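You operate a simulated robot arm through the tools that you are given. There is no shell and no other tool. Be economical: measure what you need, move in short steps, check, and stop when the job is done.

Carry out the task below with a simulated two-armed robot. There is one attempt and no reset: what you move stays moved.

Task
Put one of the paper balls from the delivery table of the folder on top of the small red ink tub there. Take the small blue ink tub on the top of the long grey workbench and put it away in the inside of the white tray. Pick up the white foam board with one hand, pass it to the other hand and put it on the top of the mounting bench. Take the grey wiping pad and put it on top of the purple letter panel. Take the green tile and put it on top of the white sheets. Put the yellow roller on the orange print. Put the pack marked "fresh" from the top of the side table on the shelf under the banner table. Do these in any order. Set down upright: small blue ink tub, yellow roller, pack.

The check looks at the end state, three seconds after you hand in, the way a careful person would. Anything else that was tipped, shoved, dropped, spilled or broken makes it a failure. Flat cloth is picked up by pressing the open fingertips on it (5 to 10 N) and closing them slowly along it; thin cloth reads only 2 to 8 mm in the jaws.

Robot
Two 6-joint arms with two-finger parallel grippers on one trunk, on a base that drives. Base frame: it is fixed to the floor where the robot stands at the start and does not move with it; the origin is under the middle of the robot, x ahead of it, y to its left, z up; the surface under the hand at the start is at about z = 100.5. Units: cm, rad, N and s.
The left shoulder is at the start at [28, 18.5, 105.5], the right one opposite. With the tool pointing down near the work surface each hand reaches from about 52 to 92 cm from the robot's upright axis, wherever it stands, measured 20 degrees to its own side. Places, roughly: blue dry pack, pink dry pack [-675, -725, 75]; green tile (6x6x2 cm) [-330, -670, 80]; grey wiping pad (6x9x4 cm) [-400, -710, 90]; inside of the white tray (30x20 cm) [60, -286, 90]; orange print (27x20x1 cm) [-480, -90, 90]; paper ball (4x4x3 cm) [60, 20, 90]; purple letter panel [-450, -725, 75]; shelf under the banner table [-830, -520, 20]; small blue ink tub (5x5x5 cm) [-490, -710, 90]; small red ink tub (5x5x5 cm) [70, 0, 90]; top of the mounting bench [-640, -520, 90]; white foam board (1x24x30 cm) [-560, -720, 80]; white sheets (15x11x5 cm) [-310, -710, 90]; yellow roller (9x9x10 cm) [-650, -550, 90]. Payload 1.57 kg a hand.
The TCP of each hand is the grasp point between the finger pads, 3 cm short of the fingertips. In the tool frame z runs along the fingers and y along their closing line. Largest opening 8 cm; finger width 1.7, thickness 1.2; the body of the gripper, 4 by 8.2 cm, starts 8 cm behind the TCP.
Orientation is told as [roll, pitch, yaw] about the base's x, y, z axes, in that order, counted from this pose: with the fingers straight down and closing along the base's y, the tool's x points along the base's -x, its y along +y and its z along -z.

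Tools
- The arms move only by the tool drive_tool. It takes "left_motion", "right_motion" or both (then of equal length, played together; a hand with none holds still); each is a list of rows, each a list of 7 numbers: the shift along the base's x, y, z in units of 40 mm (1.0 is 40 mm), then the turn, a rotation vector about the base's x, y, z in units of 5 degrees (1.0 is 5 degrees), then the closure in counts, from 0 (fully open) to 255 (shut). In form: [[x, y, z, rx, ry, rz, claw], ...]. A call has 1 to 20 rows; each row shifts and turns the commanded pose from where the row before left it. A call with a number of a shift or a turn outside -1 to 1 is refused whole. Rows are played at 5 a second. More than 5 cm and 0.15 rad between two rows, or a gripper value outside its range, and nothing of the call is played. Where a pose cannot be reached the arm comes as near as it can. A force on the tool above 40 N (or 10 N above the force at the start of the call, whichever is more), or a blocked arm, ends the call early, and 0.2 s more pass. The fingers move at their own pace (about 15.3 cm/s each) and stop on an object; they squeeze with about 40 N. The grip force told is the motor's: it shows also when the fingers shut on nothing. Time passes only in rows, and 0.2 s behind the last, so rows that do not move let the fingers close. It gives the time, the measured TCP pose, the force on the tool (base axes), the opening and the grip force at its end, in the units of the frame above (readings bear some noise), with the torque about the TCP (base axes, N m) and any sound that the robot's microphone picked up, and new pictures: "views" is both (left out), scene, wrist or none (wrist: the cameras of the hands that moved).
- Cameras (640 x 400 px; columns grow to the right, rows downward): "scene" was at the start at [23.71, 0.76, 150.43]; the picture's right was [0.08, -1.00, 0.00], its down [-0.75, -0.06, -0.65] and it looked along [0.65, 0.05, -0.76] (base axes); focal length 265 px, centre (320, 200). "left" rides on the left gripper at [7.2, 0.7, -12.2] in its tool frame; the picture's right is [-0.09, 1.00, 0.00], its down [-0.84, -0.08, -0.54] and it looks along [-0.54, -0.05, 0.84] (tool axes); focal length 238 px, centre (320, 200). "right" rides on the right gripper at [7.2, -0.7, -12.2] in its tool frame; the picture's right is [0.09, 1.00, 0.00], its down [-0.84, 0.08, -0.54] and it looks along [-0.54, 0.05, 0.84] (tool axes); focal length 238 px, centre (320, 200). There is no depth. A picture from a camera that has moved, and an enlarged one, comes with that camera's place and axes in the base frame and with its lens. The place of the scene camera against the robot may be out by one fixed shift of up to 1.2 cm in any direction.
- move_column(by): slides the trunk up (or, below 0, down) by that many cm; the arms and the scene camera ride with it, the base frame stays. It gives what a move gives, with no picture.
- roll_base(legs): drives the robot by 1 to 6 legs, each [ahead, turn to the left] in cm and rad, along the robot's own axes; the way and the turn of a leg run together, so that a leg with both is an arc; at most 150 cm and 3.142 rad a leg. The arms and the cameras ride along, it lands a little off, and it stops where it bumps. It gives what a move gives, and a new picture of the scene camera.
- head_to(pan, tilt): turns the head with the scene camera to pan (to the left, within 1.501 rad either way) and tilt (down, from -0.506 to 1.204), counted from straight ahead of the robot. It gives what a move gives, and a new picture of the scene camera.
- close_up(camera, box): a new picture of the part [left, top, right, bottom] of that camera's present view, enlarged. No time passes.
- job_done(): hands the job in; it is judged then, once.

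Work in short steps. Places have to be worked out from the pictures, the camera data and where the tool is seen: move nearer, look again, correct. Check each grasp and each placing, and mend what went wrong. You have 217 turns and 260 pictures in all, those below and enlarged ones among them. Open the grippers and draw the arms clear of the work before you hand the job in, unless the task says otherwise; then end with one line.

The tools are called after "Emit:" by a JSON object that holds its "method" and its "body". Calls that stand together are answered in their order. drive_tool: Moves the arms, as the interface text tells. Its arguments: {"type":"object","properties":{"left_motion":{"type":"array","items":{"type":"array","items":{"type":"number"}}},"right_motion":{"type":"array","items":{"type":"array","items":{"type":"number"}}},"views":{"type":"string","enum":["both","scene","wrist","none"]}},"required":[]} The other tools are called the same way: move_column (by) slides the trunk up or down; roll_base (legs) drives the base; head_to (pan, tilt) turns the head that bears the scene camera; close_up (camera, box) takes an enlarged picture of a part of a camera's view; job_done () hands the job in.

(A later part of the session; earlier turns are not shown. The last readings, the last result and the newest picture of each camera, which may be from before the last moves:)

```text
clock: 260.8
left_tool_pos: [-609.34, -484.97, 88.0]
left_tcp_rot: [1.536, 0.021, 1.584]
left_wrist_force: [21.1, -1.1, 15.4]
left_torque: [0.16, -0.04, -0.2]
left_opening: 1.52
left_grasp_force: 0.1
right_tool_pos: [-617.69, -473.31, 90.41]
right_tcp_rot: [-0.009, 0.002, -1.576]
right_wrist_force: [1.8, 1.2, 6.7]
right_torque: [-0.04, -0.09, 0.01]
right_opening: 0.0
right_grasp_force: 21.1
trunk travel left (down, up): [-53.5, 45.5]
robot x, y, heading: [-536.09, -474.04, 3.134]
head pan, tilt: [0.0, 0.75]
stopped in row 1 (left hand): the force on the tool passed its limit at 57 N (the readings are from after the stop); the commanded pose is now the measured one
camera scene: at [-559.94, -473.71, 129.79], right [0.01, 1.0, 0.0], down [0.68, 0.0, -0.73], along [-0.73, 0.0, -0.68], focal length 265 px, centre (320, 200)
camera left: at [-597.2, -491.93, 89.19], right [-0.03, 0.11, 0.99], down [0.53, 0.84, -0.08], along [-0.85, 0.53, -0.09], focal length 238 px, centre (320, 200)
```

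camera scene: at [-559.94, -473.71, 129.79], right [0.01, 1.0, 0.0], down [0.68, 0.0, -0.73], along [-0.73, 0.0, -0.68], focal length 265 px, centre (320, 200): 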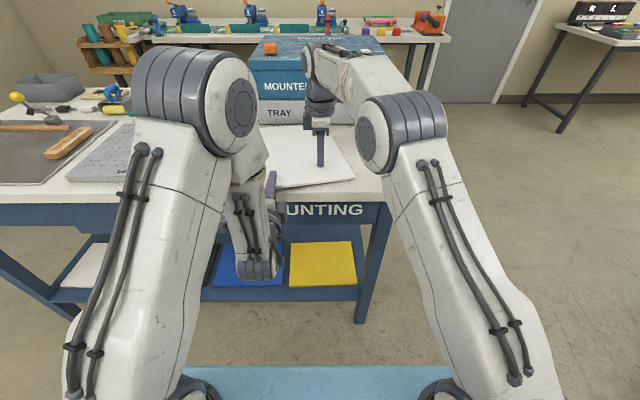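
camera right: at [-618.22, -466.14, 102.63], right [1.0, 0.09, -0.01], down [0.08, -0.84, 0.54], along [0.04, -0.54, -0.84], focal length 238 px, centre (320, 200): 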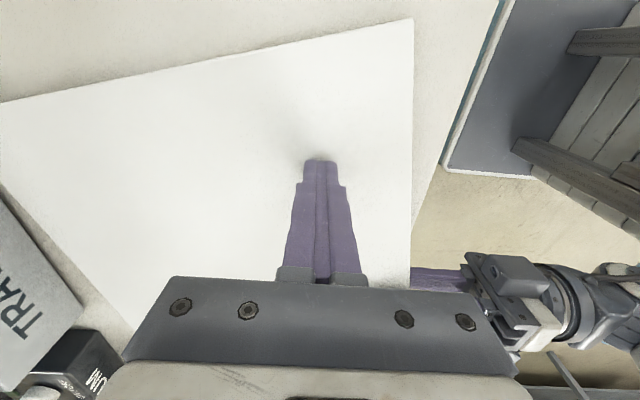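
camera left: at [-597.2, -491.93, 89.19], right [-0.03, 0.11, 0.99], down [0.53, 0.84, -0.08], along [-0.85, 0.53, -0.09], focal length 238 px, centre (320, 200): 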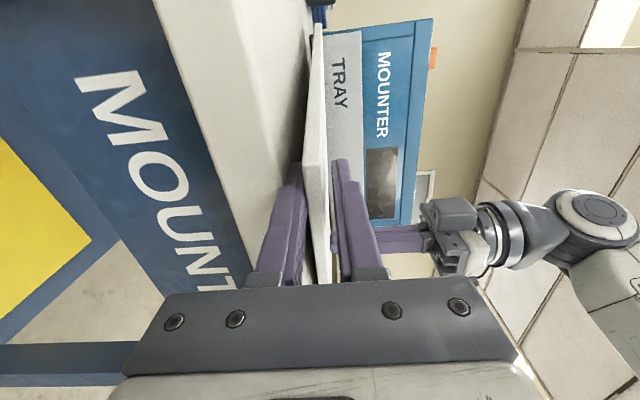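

Commands are re-synced. Now the sideways slide only.

Emit:
{"method": "drive_tool", "body": {"left_motion": [[0.05, -0.2, 0.03, 0, 0, 0, 165], [0.05, -0.3, 0, 0, 0, 0, 165], [0, -0.3, 0, 0, 0, 0, 165], [0, -0.3, 0, 0, 0, 0, 165], [0, -0.3, 0, 0, 0, 0, 165], [0, -0.3, 0, 0, 0, 0, 165], [0, 0, 0, 0, 0, 0, 165]], "right_motion": [[0, 0, -0.03, 0, 0, 0, 255], [0, 0, -0.03, 0, 0, 0, 255], [0, 0, 0, 0, 0, 0, 255], [0, 0, 0, 0, 0, 0, 255], [0, 0, 0, 0, 0, 0, 255], [0, 0, 0, 0, 0, 0, 255], [0, 0, 0, 0, 0, 0, 255]], "views": "wrist"}}

```text
clock: 261.3
left_tool_pos: [-609.42, -485.08, 88.09]
left_tcp_rot: [1.539, 0.019, 1.567]
left_wrist_force: [19.7, 0.9, 13.3]
left_torque: [0.09, -0.05, 0.2]
left_opening: 1.71
left_grasp_force: 0.0
left hand out of reach, approached as far as the arm can: row 2
right_tool_pos: [-617.69, -473.41, 90.53]
right_tcp_rot: [-0.013, -0.001, -1.576]
right_wrist_force: [0.5, 0.9, 3.1]
right_torque: [0.01, -0.05, 0.05]
right_opening: 0.0
right_grasp_force: 21.3
trunk travel left (down, up): [-53.5, 45.5]
robot x, y, heading: [-535.57, -473.79, 3.135]
head pan, tilt: [0.0, 0.75]
stopped in row 2 (left hand): the force on the tool passed its limit at 44 N (the readings are from after the stop); the commanded pose is now the measured one
camera right: at [-618.23, -466.08, 102.65], right [1.0, 0.09, -0.01], down [0.08, -0.84, 0.54], along [0.04, -0.54, -0.84], focal length 238 px, centre (320, 200)
camera left: at [-597.34, -492.19, 89.28], right [-0.03, 0.11, 0.99], down [0.55, 0.83, -0.08], along [-0.84, 0.54, -0.09], focal length 238 px, centre (320, 200)
```

right: 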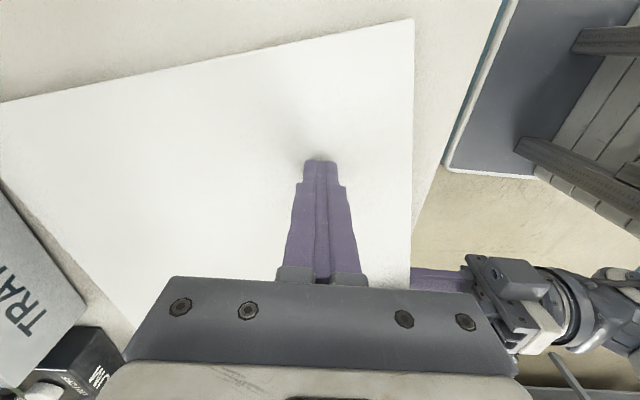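
left: 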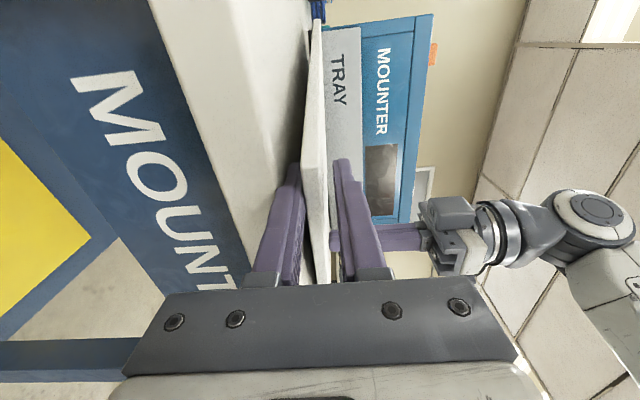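

The board is jammed between the hands. I'll lift the right hand, re-grip with the left, and reposition the base farther back so the left arm has room to withdraw.

Emit:
{"method": "drive_tool", "body": {"right_motion": [[0, 0, 0.5, 0, 0, 0, 255], [0, 0, 0.9, 0, 0, 0, 255], [0, 0.5, 0.9, 0, 0, 0, 255], [0, 0.9, 0.5, 0, 0, 0, 255], [0, 0.9, 0, 0, 0, 0, 255]], "left_motion": [[0, 0, 0, 0, 0, 0, 165], [0, 0, 0, 0, 0, 0, 200], [0, 0, 0, 0, 0, 0, 230], [0, 0, 0, 0, 0, 0, 255], [0, 0, 0, 0, 0, 0, 255]], "views": "none"}}

Emit:
{"method": "move_column", "body": {"by": 5}}

Emit:
{"method": "roll_base", "body": {"legs": [[-13, 0]]}}

```text
clock: 262.5
left_tool_pos: [-609.37, -484.95, 87.8]
left_tcp_rot: [1.532, 0.02, 1.563]
left_wrist_force: [3.2, 3.7, 1.0]
left_torque: [0.28, 0.5, -0.19]
left_opening: 0.95
left_grasp_force: 28.2
right_tool_pos: [-618.38, -464.91, 101.73]
right_tcp_rot: [-0.04, -0.005, -1.578]
right_wrist_force: [-0.7, 0.2, -0.6]
right_torque: [0.06, 0.01, 0.0]
right_opening: 0.04
right_grasp_force: 21.4
right hand out of reach, approached as far as the arm can: row 3
trunk travel left (down, up): [-53.5, 45.5]
robot x, y, heading: [-535.82, -474.02, 3.134]
head pan, tilt: [0.0, 0.75]
stopped in row 5 (left hand): the force on the tool passed its limit at 51 N (the readings are from after the stop); the commanded pose is now the measured one
```

```text
clock: 263.4
left_tool_pos: [-609.44, -484.91, 92.74]
left_tcp_rot: [1.53, 0.022, 1.565]
left_wrist_force: [0.4, -0.5, -1.6]
left_torque: [-0.06, -0.2, -0.04]
left_opening: 0.94
left_grasp_force: 27.8
right_tool_pos: [-618.28, -464.82, 106.95]
right_tcp_rot: [-0.046, -0.008, -1.58]
right_wrist_force: [-0.4, 0.0, 0.2]
right_torque: [-0.02, -0.01, 0.02]
right_opening: 0.0
right_grasp_force: 21.4
trunk travel left (down, up): [-58.5, 40.5]
robot x, y, heading: [-535.74, -474.23, 3.132]
head pan, tilt: [0.0, 0.75]
```

```text
clock: 264.7
left_tool_pos: [-596.45, -485.33, 92.81]
left_tcp_rot: [1.531, 0.021, 1.568]
left_wrist_force: [0.2, -0.4, -1.1]
left_torque: [-0.04, -0.16, -0.02]
left_opening: 0.96
left_grasp_force: 27.8
right_tool_pos: [-605.29, -465.27, 106.89]
right_tcp_rot: [-0.046, -0.008, -1.575]
right_wrist_force: [0.9, -0.7, -0.8]
right_torque: [0.01, -0.02, 0.01]
right_opening: 0.0
right_grasp_force: 21.9
trunk travel left (down, up): [-58.5, 40.5]
robot x, y, heading: [-522.88, -473.71, 3.136]
head pan, tilt: [0.0, 0.75]
camera scene: at [-547.12, -473.82, 134.79], right [0.0, 1.0, 0.0], down [0.68, 0.0, -0.73], along [-0.73, 0.0, -0.68], focal length 265 px, centre (320, 200)
```

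scene: 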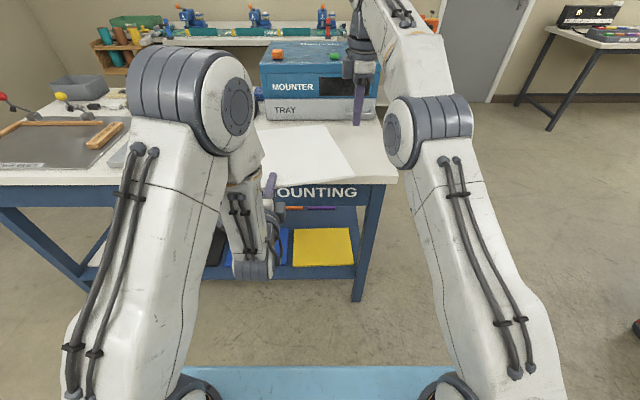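

Now I'm extending the left arm forward 15 cm and straightening the board's yaw.

Emit:
{"method": "drive_tool", "body": {"left_motion": [[-0.8, 0, 0, 0, 0, -0.4, 255], [-0.8, 0, 0, 0, 0, -0.4, 255], [-0.8, 0, 0, 0, 0, -0.4, 255], [-0.8, 0, 0, 0, 0, -0.4, 255], [-0.5, 0, 0, 0, 0, -0.2, 255], [0, 0, 0, 0, 0, 0, 255]], "right_motion": [[0.5, 0.6, 0, 0, 0, 0, 255], [0.5, 0.6, 0, 0, 0, 0, 255], [0, 0, 0, 0, 0, 0, 255], [0, 0, 0, 0, 0, 0, 255], [0, 0, 0, 0, 0, 0, 255], [0, 0, 0, 0, 0, 0, 255]], "views": "scene"}}

```text
clock: 266.1
left_tool_pos: [-607.91, -474.15, 93.52]
left_tcp_rot: [1.529, 0.021, 1.427]
left_wrist_force: [-0.4, 0.0, -1.2]
left_torque: [-0.13, -0.19, -0.01]
left_opening: 0.97
left_grasp_force: 28.0
left hand out of reach, approached as far as the arm can: row 1, 2, 3, 4, 5
right_tool_pos: [-601.12, -460.31, 106.8]
right_tcp_rot: [-0.046, -0.008, -1.577]
right_wrist_force: [0.6, -0.1, -0.1]
right_torque: [-0.01, -0.01, -0.04]
right_opening: 0.0
right_grasp_force: 21.0
trunk travel left (down, up): [-58.5, 40.5]
robot x, y, heading: [-522.65, -474.13, 3.135]
head pan, tilt: [0.0, 0.75]
camera scene: at [-547.1, -473.82, 134.8], right [0.0, 1.0, 0.0], down [0.68, 0.0, -0.73], along [-0.73, 0.0, -0.68], focal length 265 px, centre (320, 200)
```

scene: 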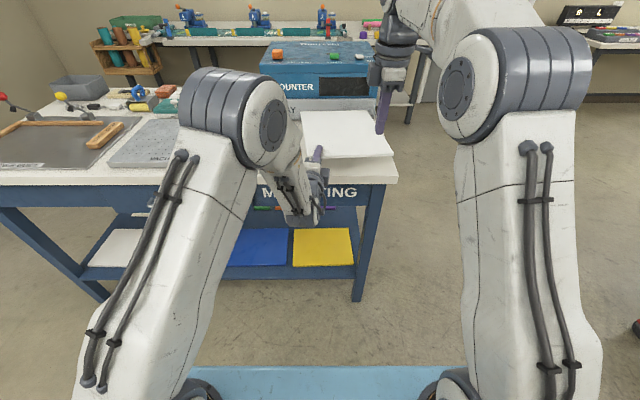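

The horizontal left hand has a usable radius of about 46–60 cm from its shoulder, and it's at the max now. I'm moving the base forward 3 cm and bringing the hand back to y≈-485.

Emit:
{"method": "roll_base", "body": {"legs": [[3, 0]]}}

Emit:
{"method": "drive_tool", "body": {"left_motion": [[0, -0.1, 0, 0, 0, 0, 255], [0.1, -0.1, 0, 0, 0, 0, 255], [0, 0, 0, 0, 0, 0, 255]], "views": "scene"}}

```text
clock: 266.9
left_tool_pos: [-610.85, -474.17, 93.59]
left_tcp_rot: [1.53, 0.02, 1.426]
left_wrist_force: [-0.1, 0.8, -1.0]
left_torque: [-0.1, -0.19, -0.01]
left_opening: 0.97
left_grasp_force: 27.4
right_tool_pos: [-604.19, -460.37, 106.85]
right_tcp_rot: [-0.046, -0.008, -1.578]
right_wrist_force: [0.1, 0.6, 0.5]
right_torque: [0.02, 0.0, -0.03]
right_opening: 0.0
right_grasp_force: 21.2
trunk travel left (down, up): [-58.5, 40.5]
robot x, y, heading: [-525.73, -474.02, 3.144]
head pan, tilt: [0.0, 0.75]
camera scene: at [-550.12, -473.81, 134.8], right [0.0, 1.0, 0.0], down [0.68, 0.0, -0.73], along [-0.73, 0.0, -0.68], focal length 265 px, centre (320, 200)
```

scene: 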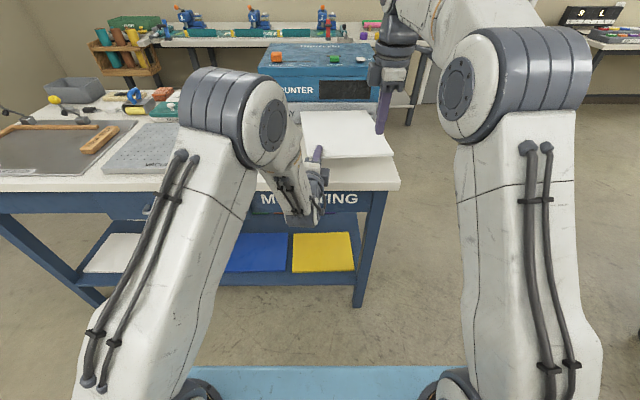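

```text
clock: 267.7
left_tool_pos: [-610.44, -474.91, 93.51]
left_tcp_rot: [1.53, 0.02, 1.435]
left_wrist_force: [-0.4, 0.2, -1.0]
left_torque: [-0.07, -0.18, -0.01]
left_opening: 0.96
left_grasp_force: 27.8
right_tool_pos: [-604.19, -460.4, 106.8]
right_tcp_rot: [-0.044, -0.01, -1.575]
right_wrist_force: [-0.1, -0.3, 0.6]
right_torque: [0.01, -0.02, 0.01]
right_opening: 0.0
right_grasp_force: 21.3
trunk travel left (down, up): [-58.5, 40.5]
robot x, y, heading: [-525.61, -474.07, 3.138]
head pan, tilt: [0.0, 0.75]
camera scene: at [-550.14, -473.81, 134.8], right [0.0, 1.0, 0.0], down [0.68, 0.0, -0.73], along [-0.73, 0.0, -0.68], focal length 265 px, centre (320, 200)
```

scene: 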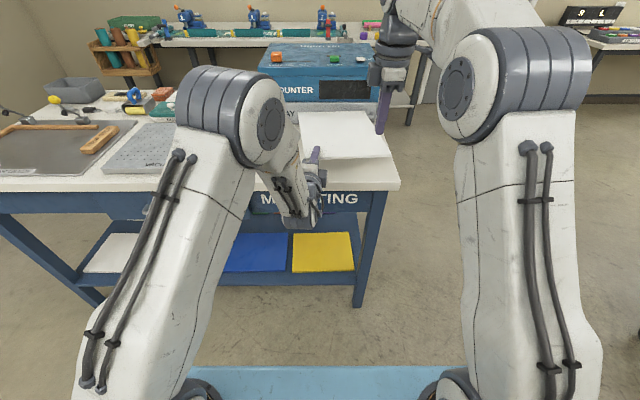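

Emit:
{"method": "drive_tool", "body": {"left_motion": [[0, -0.5, 0, 0, 0, 0, 255], [0, -0.5, 0, 0, 0, 0, 255], [0, -0.6, 0, 0, 0, 0, 255], [0, -0.5, 0, 0, 0, 0, 255], [0, 0, 0, 0, 0, 0, 255]], "views": "scene"}}

```text
clock: 268.9
left_tool_pos: [-608.2, -476.02, 94.22]
left_tcp_rot: [1.53, 0.019, 1.439]
left_wrist_force: [-0.2, 0.4, -1.7]
left_torque: [-0.05, -0.15, 0.01]
left_opening: 0.97
left_grasp_force: 28.2
left hand out of reach, approached as far as the arm can: row 1, 2, 3, 4
right_tool_pos: [-604.3, -460.42, 106.89]
right_tcp_rot: [-0.045, -0.009, -1.576]
right_wrist_force: [-0.5, -0.4, 0.4]
right_torque: [-0.01, 0.02, 0.03]
right_opening: 0.0
right_grasp_force: 20.8
trunk travel left (down, up): [-58.5, 40.5]
robot x, y, heading: [-525.64, -473.93, 3.137]
head pan, tilt: [0.0, 0.75]
camera scene: at [-550.14, -473.81, 134.8], right [0.0, 1.0, 0.0], down [0.68, 0.0, -0.73], along [-0.73, 0.0, -0.68], focal length 265 px, centre (320, 200)
```

scene: 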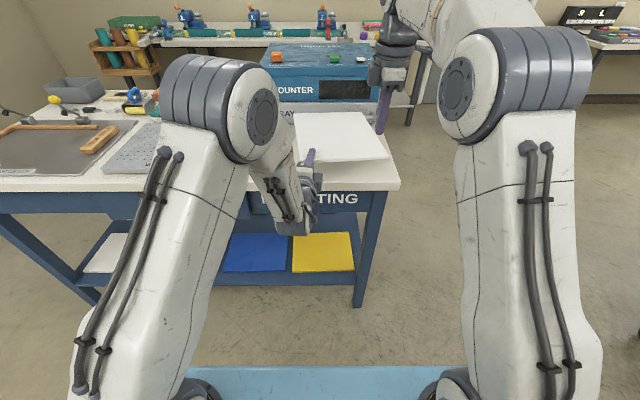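

The yaw correction seems to be the limiting factor. I'll rotate back +8° while moving to -y.

Emit:
{"method": "drive_tool", "body": {"left_motion": [[0, -0.3, 0, 0, 0, 0.8, 255], [0, -0.5, 0, 0, 0, 0.8, 255], [0, -0.5, 0, 0, 0, 0.4, 255], [0, -0.5, 0, 0, 0, 0, 255], [0, 0, 0, 0, 0, 0, 255]], "views": "none"}}

```text
clock: 270.1
left_tool_pos: [-608.25, -483.28, 94.08]
left_tcp_rot: [1.529, 0.022, 1.6]
left_wrist_force: [-0.4, -0.1, -0.4]
left_torque: [-0.07, -0.16, -0.05]
left_opening: 0.95
left_grasp_force: 27.6
right_tool_pos: [-604.33, -460.25, 106.71]
right_tcp_rot: [-0.046, -0.009, -1.577]
right_wrist_force: [0.1, 0.3, 0.0]
right_torque: [-0.01, 0.03, -0.02]
right_opening: 0.01
right_grasp_force: 21.4
trunk travel left (down, up): [-58.5, 40.5]
robot x, y, heading: [-526.07, -473.85, 3.136]
head pan, tilt: [0.0, 0.75]
```

That works. I'm extending 3 cm more, driving forward 1.5 cm, then lowering onto the bench.

Emit:
{"method": "drive_tool", "body": {"left_motion": [[-0.4, -0.1, 0, 0, 0, 0.2, 255], [-0.4, -0.1, 0, 0, 0, 0.2, 255], [0, 0, 0, 0, 0, 0, 255]], "views": "none"}}

Emit:
{"method": "roll_base", "body": {"legs": [[1.5, 0]]}}

Emit:
{"method": "drive_tool", "body": {"left_motion": [[0, 0, -0.5, 0, 0, 0, 255], [0, 0, -0.5, 0, 0, 0, 255], [0, 0, -0.35, 0, 0, 0, 255], [0, 0, 0, 0, 0, 0, 255]], "views": "scene"}}

```text
clock: 270.9
left_tool_pos: [-611.47, -484.16, 94.15]
left_tcp_rot: [1.53, 0.021, 1.637]
left_wrist_force: [16.7, -5.3, -1.7]
left_torque: [-0.16, -0.46, -0.71]
left_opening: 0.97
left_grasp_force: 27.8
right_tool_pos: [-604.3, -460.45, 106.84]
right_tcp_rot: [-0.044, -0.009, -1.575]
right_wrist_force: [-0.2, 1.3, -0.9]
right_torque: [-0.02, -0.01, 0.03]
right_opening: 0.0
right_grasp_force: 21.2
trunk travel left (down, up): [-58.5, 40.5]
robot x, y, heading: [-526.02, -474.16, 3.135]
head pan, tilt: [0.0, 0.75]
```

```text
clock: 271.7
left_tool_pos: [-613.06, -484.07, 94.19]
left_tcp_rot: [1.531, 0.021, 1.635]
left_wrist_force: [0.1, -0.3, -1.3]
left_torque: [-0.1, -0.19, -0.02]
left_opening: 0.94
left_grasp_force: 27.5
right_tool_pos: [-605.71, -460.29, 106.82]
right_tcp_rot: [-0.044, -0.009, -1.576]
right_wrist_force: [-0.2, -0.1, -0.1]
right_torque: [-0.01, 0.0, 0.01]
right_opening: 0.0
right_grasp_force: 21.7
trunk travel left (down, up): [-58.5, 40.5]
robot x, y, heading: [-527.32, -473.76, 3.138]
head pan, tilt: [0.0, 0.75]
camera scene: at [-551.63, -473.79, 134.8], right [0.0, 1.0, 0.0], down [0.68, 0.0, -0.73], along [-0.73, 0.0, -0.68], focal length 265 px, centre (320, 200)
```

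scene: 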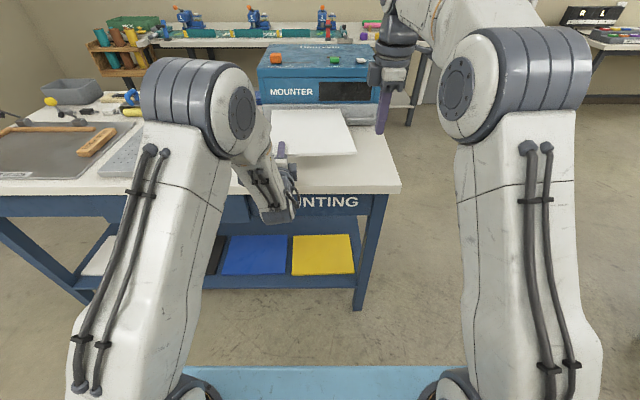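

```text
clock: 272.7
left_tool_pos: [-613.05, -483.99, 88.73]
left_tcp_rot: [1.53, 0.022, 1.633]
left_wrist_force: [4.9, 0.4, -0.6]
left_torque: [0.05, 0.01, -1.01]
left_opening: 0.92
left_grasp_force: 28.0
right_tool_pos: [-605.61, -460.33, 106.95]
right_tcp_rot: [-0.045, -0.01, -1.575]
right_wrist_force: [-0.4, -0.2, -0.1]
right_torque: [-0.01, 0.0, 0.0]
right_opening: 0.0
right_grasp_force: 20.9
trunk travel left (down, up): [-58.5, 40.5]
robot x, y, heading: [-527.22, -473.76, 3.136]
head pan, tilt: [0.0, 0.75]
camera scene: at [-551.61, -473.79, 134.8], right [0.0, 1.0, 0.0], down [0.68, 0.0, -0.73], along [-0.73, 0.0, -0.68], focal length 265 px, centre (320, 200)
```

scene: 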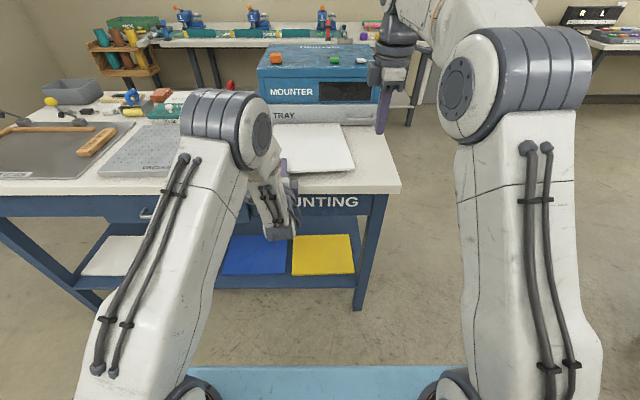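

Emit:
{"method": "drive_tool", "body": {"left_motion": [[0.2, 0, -0.08, 0, 0, 0, 255], [0, 0, 0, 0, 0, 0, 255]], "views": "none"}}

Emit:
{"method": "close_up", "body": {"camera": "scene", "box": [240, 90, 420, 220]}}

```text
clock: 273.3
left_tool_pos: [-612.32, -484.15, 88.61]
left_tcp_rot: [1.532, 0.02, 1.636]
left_wrist_force: [0.0, -0.4, -1.0]
left_torque: [-0.05, -0.16, -0.01]
left_opening: 0.98
left_grasp_force: 27.6
right_tool_pos: [-605.67, -460.32, 106.74]
right_tcp_rot: [-0.046, -0.01, -1.578]
right_wrist_force: [0.6, -0.6, -0.3]
right_torque: [0.02, 0.0, 0.0]
right_opening: 0.02
right_grasp_force: 21.4
trunk travel left (down, up): [-58.5, 40.5]
robot x, y, heading: [-527.25, -473.88, 3.137]
head pan, tilt: [0.0, 0.75]
```

```text
3.08 times, centred on (330, 155) of scene
camera zoom: at [-551.64, -473.79, 134.8], right [0.0, 1.0, 0.0], down [0.68, 0.0, -0.73], along [-0.73, 0.0, -0.68], focal length 815 px, centre (289, 338)
```

zoom: 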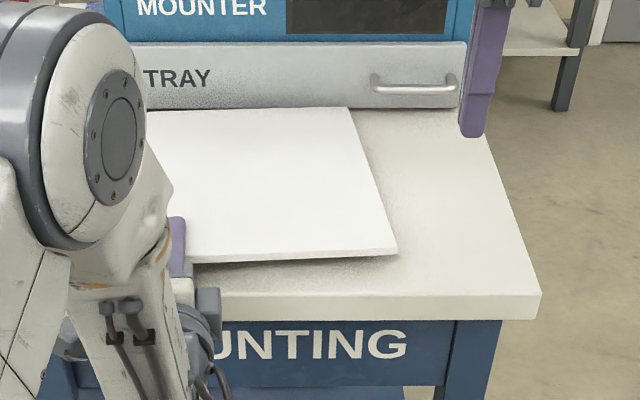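

The tray squared the board up, and only about 2 cm of it is in the fingers now. I'll open and withdraw with the arm.

Emit:
{"method": "drive_tool", "body": {"left_motion": [[0, 0, 0, 0, 0, 0, 215], [0, 0, 0, 0, 0, 0, 195], [0, 0, 0, 0, 0, 0, 175], [0, 0, 0.05, 0, 0, 0, 165], [0.5, 0, 0, 0, 0, 0, 165], [0.6, 0, 0, 0, 0, 0, 165], [0.6, 0, 0, 0, 0, 0, 165], [0.4, 0, 0, 0, 0, 0, 165], [0, 0, 0, 0, 0, 0, 165]], "views": "scene"}}

```text
clock: 275.3
left_tool_pos: [-603.91, -483.9, 88.7]
left_tcp_rot: [1.53, 0.018, 1.635]
left_wrist_force: [-0.3, 1.6, -0.6]
left_torque: [-0.02, 0.0, -0.02]
left_opening: 2.88
left_grasp_force: 0.2
right_tool_pos: [-605.79, -460.31, 106.86]
right_tcp_rot: [-0.046, -0.009, -1.576]
right_wrist_force: [0.2, 0.1, -0.2]
right_torque: [0.02, 0.02, -0.01]
right_opening: 0.02
right_grasp_force: 21.6
trunk travel left (down, up): [-58.5, 40.5]
robot x, y, heading: [-527.54, -473.74, 3.138]
head pan, tilt: [0.0, 0.75]
camera scene: at [-551.63, -473.79, 134.8], right [0.0, 1.0, 0.0], down [0.68, 0.0, -0.73], along [-0.73, 0.0, -0.68], focal length 265 px, centre (320, 200)
```

scene: 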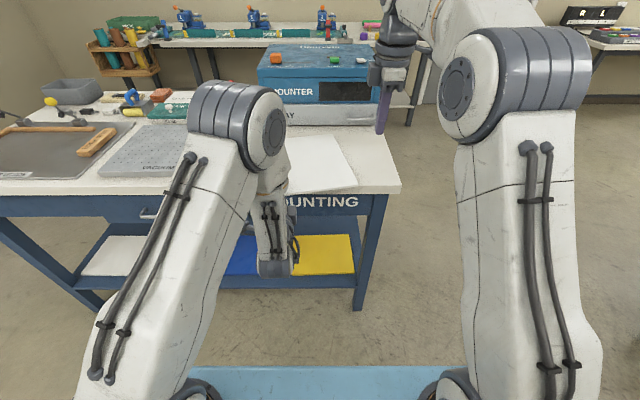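

Emit:
{"method": "close_up", "body": {"camera": "left", "box": [0, 0, 640, 400]}}

Emit:
{"method": "close_up", "body": {"camera": "scene", "box": [240, 100, 420, 220]}}

```text
1.00 times, centred on (320, 200) of left (not enlarged: the box is as wide or as high as the picture)
camera zoom: at [-591.34, -490.21, 89.99], right [-0.05, 0.11, 0.99], down [0.49, 0.87, -0.07], along [-0.87, 0.48, -0.09], focal length 238 px, centre (320, 200)
```

zoom: 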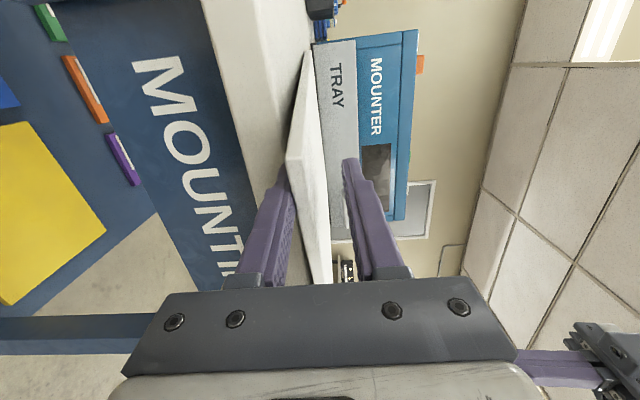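

```text
3.33 times, centred on (330, 160) of scene
camera zoom: at [-551.63, -473.79, 134.8], right [0.0, 1.0, 0.0], down [0.68, 0.0, -0.73], along [-0.73, 0.0, -0.68], focal length 883 px, centre (287, 333)
```

zoom: 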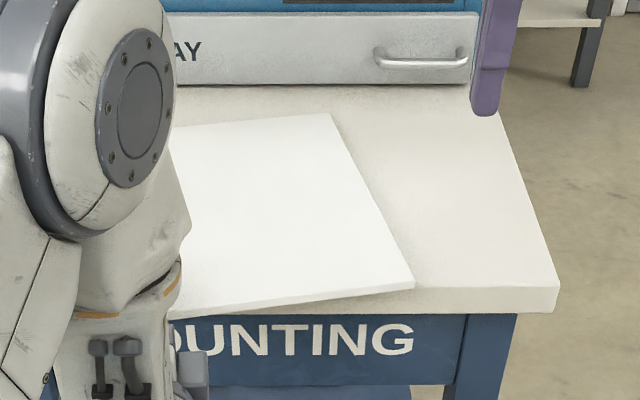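

It dragged again, since the rubber fingertip doesn't slip. I'll push the board back to the tray, then pin it with a pitched right hand before withdrawing the left.

Emit:
{"method": "drive_tool", "body": {"left_motion": [[0, 0, 0, 0, 0, 0, 220], [0, 0, 0, 0, 0, 0, 255], [-0.5, 0, 0, 0, 0, 0, 255], [-0.5, 0, 0, 0, 0, 0, 255], [-0.5, 0, 0, 0, 0, 0, 255], [-0.5, 0, 0, 0, 0, 0, 255], [0, 0, 0, 0, 0, 0, 255]], "right_motion": [[0, 0, 0, 0, 1, 0, 255], [0, 0, 0, 0, 1, 0, 255], [-0.3, -0.2, 0, 0, 1, 0, 255], [-0.5, -0.5, 0, 0, 1, 0, 255], [-0.7, -0.6, 0, 0, 1, 0, 255], [-0.7, -0.6, -0.3, 0, 1, 0, 255], [-0.4, 0, -0.5, 0, 0, 0, 255]], "views": "both"}}

```text
clock: 276.9
left_tool_pos: [-611.78, -483.99, 88.57]
left_tcp_rot: [1.527, 0.02, 1.636]
left_wrist_force: [8.8, -2.5, -0.6]
left_torque: [-0.21, -0.42, -0.46]
left_opening: 0.97
left_grasp_force: 28.0
right_tool_pos: [-616.2, -468.03, 103.71]
right_tcp_rot: [-0.57, -0.01, -1.571]
right_wrist_force: [0.0, -0.3, -0.3]
right_torque: [0.0, -0.02, -0.04]
right_opening: 0.0
right_grasp_force: 21.3
trunk travel left (down, up): [-58.5, 40.5]
robot x, y, heading: [-527.45, -474.12, 3.138]
head pan, tilt: [0.0, 0.75]
camera scene: at [-551.58, -473.81, 134.81], right [0.0, 1.0, 0.0], down [0.68, 0.0, -0.73], along [-0.73, 0.0, -0.68], focal length 265 px, centre (320, 200)
camera right: at [-610.2, -460.76, 114.2], right [0.84, 0.09, -0.54], down [0.36, -0.83, 0.42], along [-0.41, -0.55, -0.73], focal length 238 px, centre (320, 200)
camera left: at [-599.22, -490.32, 89.92], right [-0.05, 0.11, 0.99], down [0.49, 0.87, -0.07], along [-0.87, 0.48, -0.1], focal length 238 px, centre (320, 200)
```

scene: 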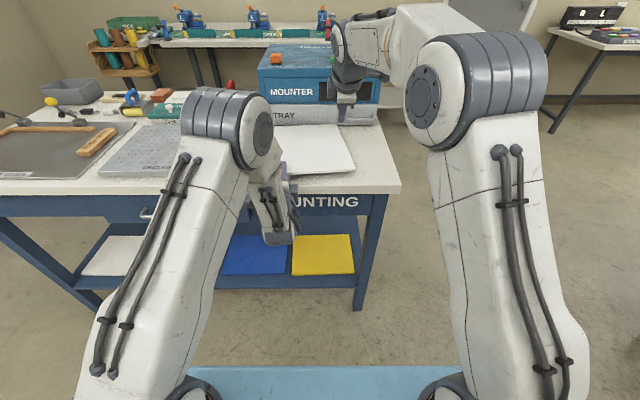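
right: 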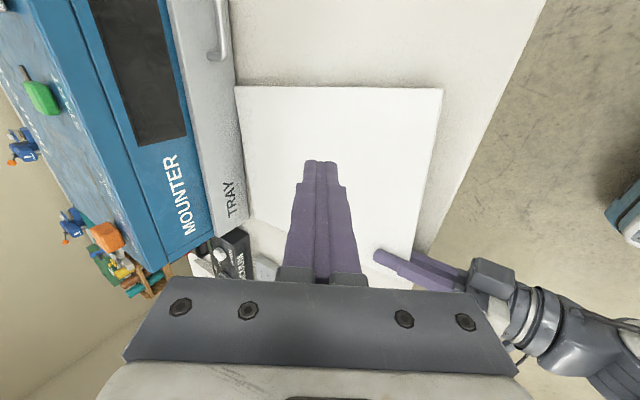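
left: 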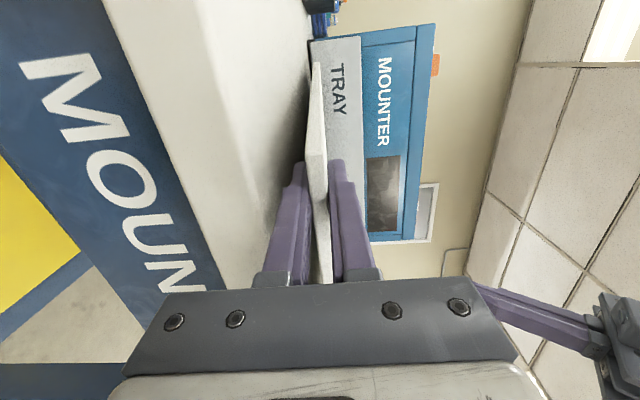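

The board is squared at the tray and the right tips are over its middle. I'm lowering the right hand to press.

Emit:
{"method": "drive_tool", "body": {"right_motion": [[0, 0, -0.8, 0, 0, 0, 255], [0, 0, -0.8, 0, 0, 0, 255], [0, 0, -0.8, 0, 0, 0, 255], [0, 0, -0.4, 0, 0, 0, 255], [0, 0, -0.2, 0, 0, 0, 255], [0, 0, 0, 0, 0, 0, 255]], "left_motion": [[0.1, 0, 0, 0, 0, 0, 255], [0, 0, 0, 0, 0, 0, 255], [0, 0, 0, 0, 0, 0, 255], [0, 0, 0, 0, 0, 0, 255], [0, 0, 0, 0, 0, 0, 255], [0, 0, 0, 0, 0, 0, 255]], "views": "none"}}

```text
clock: 278.3
left_tool_pos: [-611.49, -484.03, 88.58]
left_tcp_rot: [1.531, 0.021, 1.635]
left_wrist_force: [0.2, 1.1, 0.0]
left_torque: [-0.07, -0.19, -0.04]
left_opening: 0.96
left_grasp_force: 28.0
right_tool_pos: [-616.08, -468.11, 91.59]
right_tcp_rot: [-0.568, -0.01, -1.573]
right_wrist_force: [0.1, -0.8, -0.5]
right_torque: [0.0, -0.03, -0.01]
right_opening: 0.0
right_grasp_force: 21.4
trunk travel left (down, up): [-58.5, 40.5]
robot x, y, heading: [-527.41, -473.71, 3.134]
head pan, tilt: [0.0, 0.75]
```

Emit:
{"method": "drive_tool", "body": {"left_motion": [[0, 0, 0, 0, 0, 0, 220], [0, 0, 0, 0, 0, 0, 195], [0, 0, 0, 0, 0, 0, 178], [0, 0, 0, 0, 0, 0, 170], [0, 0, 0, 0, 0, 0, 170], [0, 0, 0, 0, 0, 0, 170]], "right_motion": [[0, 0, -0.1, 0, 0, 0, 255], [0, 0, -0.1, 0, 0, 0, 255], [0, 0, -0.1, 0, 0, 0, 255], [0, 0, -0.1, 0, 0, 0, 255], [0, 0, -0.08, 0, 0, 0, 255], [0, 0, 0, 0, 0, 0, 255]], "views": "none"}}

```text
clock: 279.7
left_tool_pos: [-611.28, -483.99, 88.8]
left_tcp_rot: [1.533, 0.019, 1.636]
left_wrist_force: [-8.7, -1.8, 0.0]
left_torque: [0.01, 0.21, 0.1]
left_opening: 2.65
left_grasp_force: 0.1
right_tool_pos: [-616.14, -467.99, 90.4]
right_tcp_rot: [-0.579, -0.013, -1.573]
right_wrist_force: [2.7, 2.9, 29.0]
right_torque: [-0.05, 0.16, -0.03]
right_opening: 0.0
right_grasp_force: 21.6
trunk travel left (down, up): [-58.5, 40.5]
robot x, y, heading: [-527.23, -474.15, 3.133]
head pan, tilt: [0.0, 0.75]
```

The board is pinned with 29 N. Now I'm withdrawing the left hand along +x.

Emit:
{"method": "drive_tool", "body": {"left_motion": [[0.3, 0, 0, 0, 0, 0, 165], [0.4, 0, 0, 0, 0, 0, 165], [0.4, 0, 0, 0, 0, 0, 165], [0.4, 0, 0, 0, 0, 0, 165], [0.4, 0, 0, 0, 0, 0, 165], [0, 0, 0, 0, 0, 0, 165]], "views": "both"}}

```text
clock: 281.1
left_tool_pos: [-603.75, -483.97, 88.75]
left_tcp_rot: [1.532, 0.018, 1.636]
left_wrist_force: [0.5, 0.8, -0.5]
left_torque: [-0.01, 0.01, 0.01]
left_opening: 2.82
left_grasp_force: 0.1
right_tool_pos: [-616.15, -468.05, 90.06]
right_tcp_rot: [-0.574, -0.011, -1.571]
right_wrist_force: [1.9, -4.3, 21.5]
right_torque: [-0.11, 0.11, 0.02]
right_opening: 0.0
right_grasp_force: 21.0
trunk travel left (down, up): [-58.5, 40.5]
robot x, y, heading: [-527.3, -473.98, 3.137]
head pan, tilt: [0.0, 0.75]
camera scene: at [-551.52, -473.83, 134.82], right [0.0, 1.0, 0.0], down [0.68, 0.0, -0.73], along [-0.73, 0.0, -0.68], focal length 265 px, centre (320, 200)
camera left: at [-591.29, -490.41, 90.08], right [-0.05, 0.11, 0.99], down [0.49, 0.87, -0.07], along [-0.87, 0.48, -0.09], focal length 238 px, centre (320, 200)
```

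scene: 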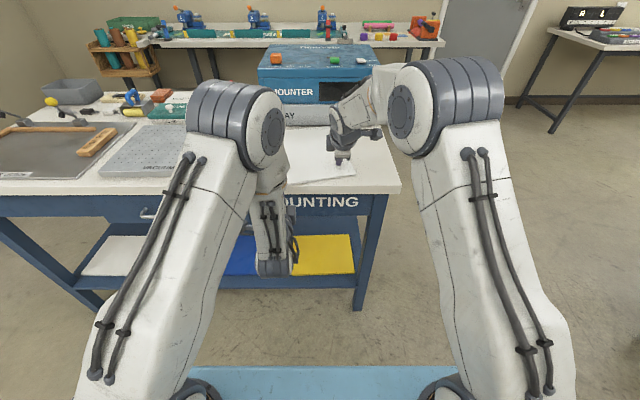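
left: 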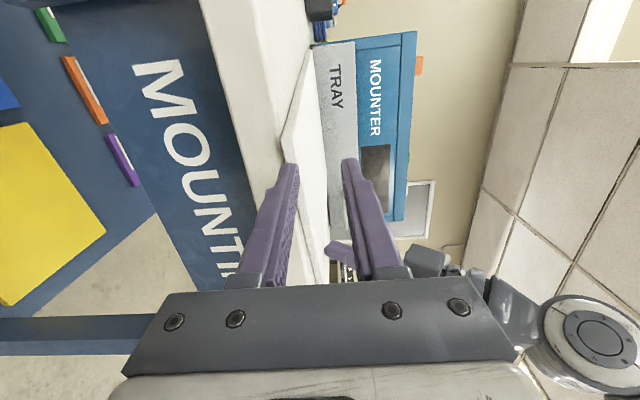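

The left fingers are out and the board lies flat. I'm lifting the right hand straight up and backing off to check.

Emit:
{"method": "drive_tool", "body": {"right_motion": [[0, 0, 0.4, 0, 0, 0, 255], [0, 0, 0.8, 0, 0, 0, 255], [0, 0, 0.9, 0, 0, 0, 255], [0, 0, 0.9, 0, 0, 0, 255]], "views": "none"}}

Emit:
{"method": "roll_base", "body": {"legs": [[-25, 0]]}}

Emit:
{"method": "close_up", "body": {"camera": "scene", "box": [200, 80, 420, 220]}}

```text
clock: 282.1
left_tool_pos: [-603.87, -484.14, 88.73]
left_tcp_rot: [1.531, 0.02, 1.636]
left_wrist_force: [0.7, 1.2, -1.2]
left_torque: [0.04, 0.02, 0.0]
left_opening: 2.84
left_grasp_force: 0.0
right_tool_pos: [-616.01, -467.97, 101.73]
right_tcp_rot: [-0.571, -0.011, -1.572]
right_wrist_force: [0.1, -0.3, 0.0]
right_torque: [0.02, -0.01, 0.0]
right_opening: 0.03
right_grasp_force: 21.3
trunk travel left (down, up): [-58.5, 40.5]
robot x, y, heading: [-527.18, -474.02, 3.134]
head pan, tilt: [0.0, 0.75]
```

```text
clock: 283.9
left_tool_pos: [-578.33, -484.43, 88.65]
left_tcp_rot: [1.531, 0.02, 1.639]
left_wrist_force: [0.2, 0.2, 0.6]
left_torque: [-0.01, -0.04, 0.01]
left_opening: 2.82
left_grasp_force: 0.1
right_tool_pos: [-590.41, -468.35, 101.72]
right_tcp_rot: [-0.569, -0.011, -1.57]
right_wrist_force: [-0.4, 0.1, 1.0]
right_torque: [0.02, 0.0, 0.01]
right_opening: 0.0
right_grasp_force: 21.2
trunk travel left (down, up): [-58.5, 40.5]
robot x, y, heading: [-501.55, -473.95, 3.147]
head pan, tilt: [0.0, 0.75]
camera scene: at [-526.03, -473.95, 134.79], right [0.0, 1.0, 0.0], down [0.68, 0.0, -0.73], along [-0.73, 0.0, -0.68], focal length 265 px, centre (320, 200)
```

scene: 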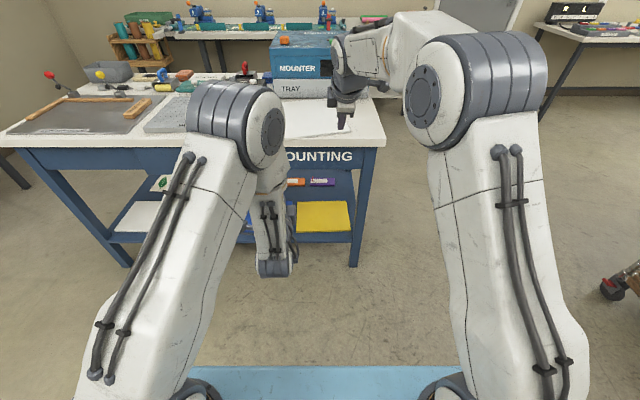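

```text
2.86 times, centred on (310, 150) of scene
camera zoom: at [-526.03, -473.95, 134.79], right [0.0, 1.0, 0.0], down [0.68, 0.0, -0.73], along [-0.73, 0.0, -0.68], focal length 757 px, centre (349, 343)
```

zoom: 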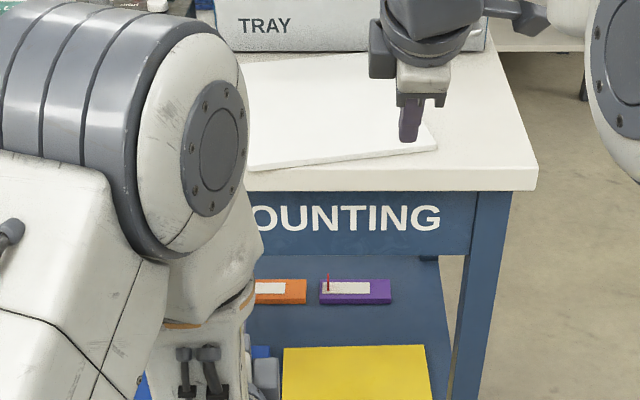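

The board lies flat, fully on the mounting bench. I'll restore both hands to tool-down and raise the trunk.

Emit:
{"method": "move_column", "body": {"by": 17}}

Emit:
{"method": "drive_tool", "body": {"left_motion": [[0, 0, 0.2, 0, -1, 0, 0], [0, 0, 0.2, 0, -1, 0, 0], [0, 0, 0.2, 0, -1, 0, 0], [0, 0, 0.2, 0, -1, 0, 0], [0, 0, 0.2, 0, -1, 0, 0], [0, 0, 0.2, 0, -1, 0, 0], [0, 0, 0.2, 0, -1, 0, 0], [0, 0, 0.2, 0, -1, 0, 0], [0, 0, 0.2, 0, -1, 0, 0], [0, 0, 0.2, 0, -1, 0, 0], [0, 0, 0, 0, -1, 0, 0], [0, 0, 0, 0, -1, 0, 0], [0, 0, 0, 0, -1, 0, 0], [0, 0, 0, 0, -1, 0, 0], [0, 0, 0, 0, -1, 0, 0], [0, 0, 0, 0, -1, 0, 0], [0, 0, 0, 0, -1, 0, 0], [0, 0, 0, 0, -0.5, 0, 0]], "right_motion": [[0.3, 0.3, 0, 0, -1, 0, 0], [0.3, 0.3, 0, 0, -1, 0, 0], [0.3, 0.3, 0, 0, -1, 0, 0], [0.3, 0.3, 0, 0, -1, 0, 0], [0, 0.3, 0, 0, -1, 0, 0], [0, 0.3, 0, 0, -1, 0, 0], [0, 0.3, 0, 0, -0.5, 0, 0], [0, 0.3, 0, 0, 0, -1, 0], [0, 0.3, 0, 0, 0, -1, 0], [0, 0.3, 0, 0, 0, -1, 0], [0, 0.3, 0, 0, 0, -1, 0], [0, 0, 0, 0, 0, -1, 0], [0, 0, 0, 0, 0, -1, 0], [0, 0, 0, 0, 0, -1, 0], [0, 0, 0, 0, 0, -1, 0], [0, 0, 0, 0, 0, -1, 0], [0, 0, 0, 0, 0, -1, 0], [0, 0, 0, 0, 0, -1, 0]], "views": "none"}}

Emit:
{"method": "drive_tool", "body": {"left_motion": [[0, -0.2, 0.1, 0, 0, 1, 0], [0, -0.2, 0.1, 0, 0, 1, 0], [0, -0.2, 0.1, 0, 0, 1, 0], [0, -0.2, 0.1, 0, 0, 1, 0], [0, -0.2, 0.1, 0, 0, 1, 0], [0, 0, 0, 0, 0, 1, 0], [0, 0, 0, 0, 0, 1, 0], [0, 0, 0, 0, 0, 1, 0], [0, 0, 0, 0, 0, 1, 0], [0, 0, 0, 0, 0, 1, 0], [0, 0, 0, 0, 0, 1, 0], [0, 0, 0, 0, 0, 1, 0], [0, 0, 0, 0, 0, 1, 0], [0, 0, 0, 0, 0, 1, 0], [0, 0, 0, 0, 0, 1, 0], [0, 0, 0, 0, 0, 1, 0], [0, 0, 0, 0, 0, 1, 0]], "right_motion": [[0, 0, 0, 0, 0, -1, 0], [0, 0, 0, 0, 0, -1, 0], [0, 0, 0, 0, 0, -1, 0], [0, 0, 0, 0, 0, -1, 0], [0, 0, 0, 0, 0, -1, 0], [0, 0, 0, 0, 0, -1, 0], [0, 0, 0, 0, 0, -1, 0], [0, 0, 0, 0, 0, 0, 0], [0, 0, 0, 0, 0, 0, 0], [0, 0, 0, 0, 0, 0, 0], [0, 0, 0, 0, 0, 0, 0], [0, 0, 0, 0, 0, 0, 0], [0, 0, 0, 0, 0, 0, 0], [0, 0, 0, 0, 0, 0, 0], [0, 0, 0, 0, 0, 0, 0], [0, 0, 0, 0, 0, 0, 0], [0, 0, 0, 0, 0, 0, 0]], "views": "scene"}}

```text
clock: 285.8
left_tool_pos: [-578.3, -484.35, 105.79]
left_tcp_rot: [1.53, 0.022, 1.639]
left_wrist_force: [-0.2, 0.0, -0.4]
left_torque: [0.01, 0.01, -0.02]
left_opening: 2.8
left_grasp_force: 0.0
right_tool_pos: [-590.44, -468.33, 118.84]
right_tcp_rot: [-0.571, -0.01, -1.569]
right_wrist_force: [0.1, 0.4, -0.2]
right_torque: [0.02, -0.04, -0.02]
right_opening: 0.0
right_grasp_force: 21.6
trunk travel left (down, up): [-75.5, 23.5]
robot x, y, heading: [-501.94, -474.06, 3.139]
head pan, tilt: [0.0, 0.75]
```

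```text
clock: 289.6
left_tool_pos: [-578.3, -484.45, 113.7]
left_tcp_rot: [-0.001, 0.068, 1.553]
left_wrist_force: [0.1, -0.5, 0.2]
left_torque: [-0.04, -0.02, 0.01]
left_opening: 8.0
left_grasp_force: 0.1
right_tool_pos: [-585.59, -455.2, 118.73]
right_tcp_rot: [-0.001, -0.008, -2.535]
right_wrist_force: [0.2, -0.1, -0.3]
right_torque: [0.04, -0.02, 0.03]
right_opening: 7.96
right_grasp_force: 0.1
trunk travel left (down, up): [-75.5, 23.5]
robot x, y, heading: [-501.45, -474.07, 3.138]
head pan, tilt: [0.0, 0.75]
```

```text
clock: 293.2
left_tool_pos: [-578.35, -488.44, 115.71]
left_tcp_rot: [0.003, 0.069, 3.039]
left_wrist_force: [0.7, 0.0, -0.4]
left_torque: [0.02, -0.02, -0.03]
left_opening: 7.99
left_grasp_force: 0.0
right_tool_pos: [-585.59, -455.16, 118.68]
right_tcp_rot: [-0.001, -0.01, 3.138]
right_wrist_force: [0.2, -0.5, 0.1]
right_torque: [0.0, 0.0, 0.01]
right_opening: 8.02
right_grasp_force: 0.0
trunk travel left (down, up): [-75.5, 23.5]
robot x, y, heading: [-501.96, -473.94, 3.143]
head pan, tilt: [0.0, 0.75]
camera scene: at [-526.02, -473.95, 151.8], right [0.0, 1.0, 0.0], down [0.68, 0.0, -0.73], along [-0.73, 0.0, -0.68], focal length 265 px, centre (320, 200)
```

scene: 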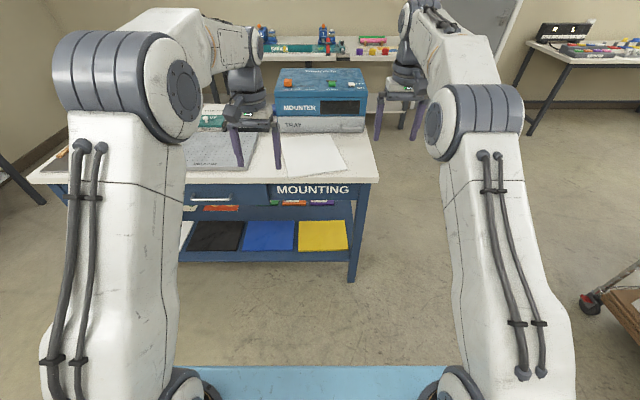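

I'm fixing the left hand's residual tilt, raising the trunk, and driving around toward the side table via (-545,-638).

Emit:
{"method": "drive_tool", "body": {"left_motion": [[0, 0, 0, 0, 0.79, 1, 0], [0, 0, 0, 0, 0, 0.2, 0]], "views": "none"}}

Emit:
{"method": "move_column", "body": {"by": 6}}

Emit:
{"method": "roll_base", "body": {"legs": [[0, 1.313], [100, 0], [69.5, 0], [0, -1.3146]]}}

```text
clock: 293.8
left_tool_pos: [-578.24, -488.37, 115.79]
left_tcp_rot: [0.006, -0.001, -3.14]
left_wrist_force: [0.8, -0.4, -0.8]
left_torque: [0.0, -0.02, 0.01]
left_opening: 8.02
left_grasp_force: 0.1
right_tool_pos: [-585.61, -455.12, 118.63]
right_tcp_rot: [-0.001, -0.013, 3.137]
right_wrist_force: [-0.7, 0.3, 0.0]
right_torque: [0.01, 0.04, -0.02]
right_opening: 7.99
right_grasp_force: 0.1
trunk travel left (down, up): [-75.5, 23.5]
robot x, y, heading: [-501.61, -473.66, 3.141]
head pan, tilt: [0.0, 0.75]
```

```text
clock: 294.8
left_tool_pos: [-578.35, -488.48, 121.7]
left_tcp_rot: [0.006, 0.001, -3.141]
left_wrist_force: [-0.2, -0.8, 0.1]
left_torque: [0.03, -0.01, -0.01]
left_opening: 8.02
left_grasp_force: 0.0
right_tool_pos: [-585.66, -455.24, 124.76]
right_tcp_rot: [-0.001, -0.009, 3.138]
right_wrist_force: [0.0, 0.4, -0.4]
right_torque: [0.0, -0.03, 0.0]
right_opening: 8.0
right_grasp_force: 0.1
trunk travel left (down, up): [-81.5, 17.5]
robot x, y, heading: [-501.89, -474.46, 3.137]
head pan, tilt: [0.0, 0.75]
```

```text
clock: 309.8
left_tool_pos: [-619.07, -653.26, 121.68]
left_tcp_rot: [0.007, 0.001, -3.106]
left_wrist_force: [-1.4, 0.1, 0.4]
left_torque: [-0.02, 0.0, 0.0]
left_opening: 7.99
left_grasp_force: 0.0
right_tool_pos: [-627.51, -620.37, 124.71]
right_tcp_rot: [-0.001, -0.009, -3.109]
right_wrist_force: [-0.2, 0.2, -0.8]
right_torque: [-0.01, -0.02, 0.04]
right_opening: 8.01
right_grasp_force: 0.1
trunk travel left (down, up): [-81.5, 17.5]
robot x, y, heading: [-542.87, -635.94, -3.108]
head pan, tilt: [0.0, 0.75]
camera scene: at [-567.35, -636.9, 157.8], right [-0.03, 1.0, 0.0], down [0.68, 0.02, -0.73], along [-0.73, -0.02, -0.68], focal length 265 px, centre (320, 200)
```

scene: 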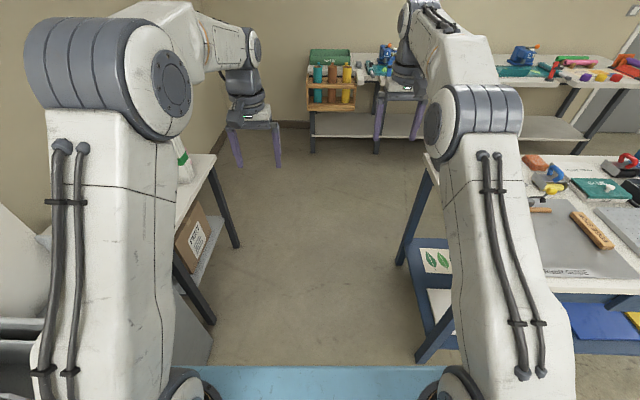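

The corridor is clear. I'm driving to about (-646,-640) and facing the side table.

Emit:
{"method": "roll_base", "body": {"legs": [[103, 0], [0, 1.537]]}}

```text
clock: 318.9
left_tool_pos: [-634.17, -716.18, 121.76]
left_tcp_rot: [0.007, -0.001, -1.58]
left_wrist_force: [0.1, -0.3, 0.7]
left_torque: [0.0, 0.0, 0.02]
left_opening: 8.01
left_grasp_force: 0.1
right_tool_pos: [-667.39, -723.06, 124.71]
right_tcp_rot: [-0.001, -0.012, -1.585]
right_wrist_force: [0.8, 1.0, -0.7]
right_torque: [-0.02, 0.01, 0.0]
right_opening: 8.0
right_grasp_force: 0.0
trunk travel left (down, up): [-81.5, 17.5]
robot x, y, heading: [-647.87, -639.65, -1.582]
head pan, tilt: [0.0, 0.75]
camera scene: at [-648.07, -663.54, 157.8], right [-1.0, 0.01, 0.0], down [0.01, 0.68, -0.73], along [-0.01, -0.73, -0.68], focal length 265 px, centre (320, 200)
```

scene: 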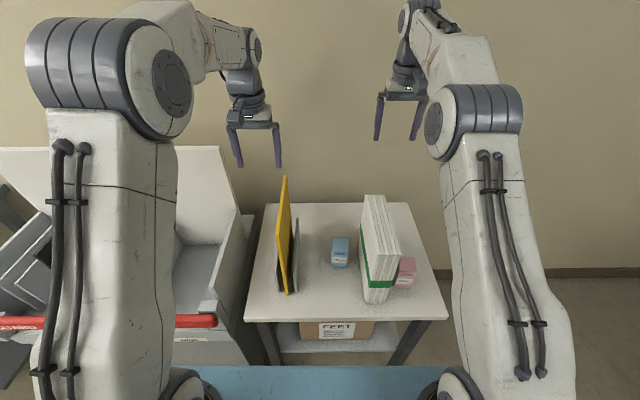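

Emit:
{"method": "close_up", "body": {"camera": "scene", "box": [260, 170, 460, 320]}}

```text
2.67 times, centred on (360, 245) of scene
camera zoom: at [-648.07, -663.54, 157.8], right [-1.0, 0.01, 0.0], down [0.01, 0.68, -0.73], along [-0.01, -0.73, -0.68], focal length 706 px, centre (213, 80)
```

zoom: 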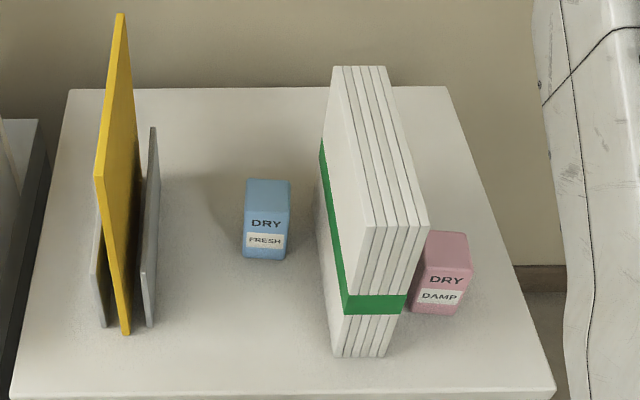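

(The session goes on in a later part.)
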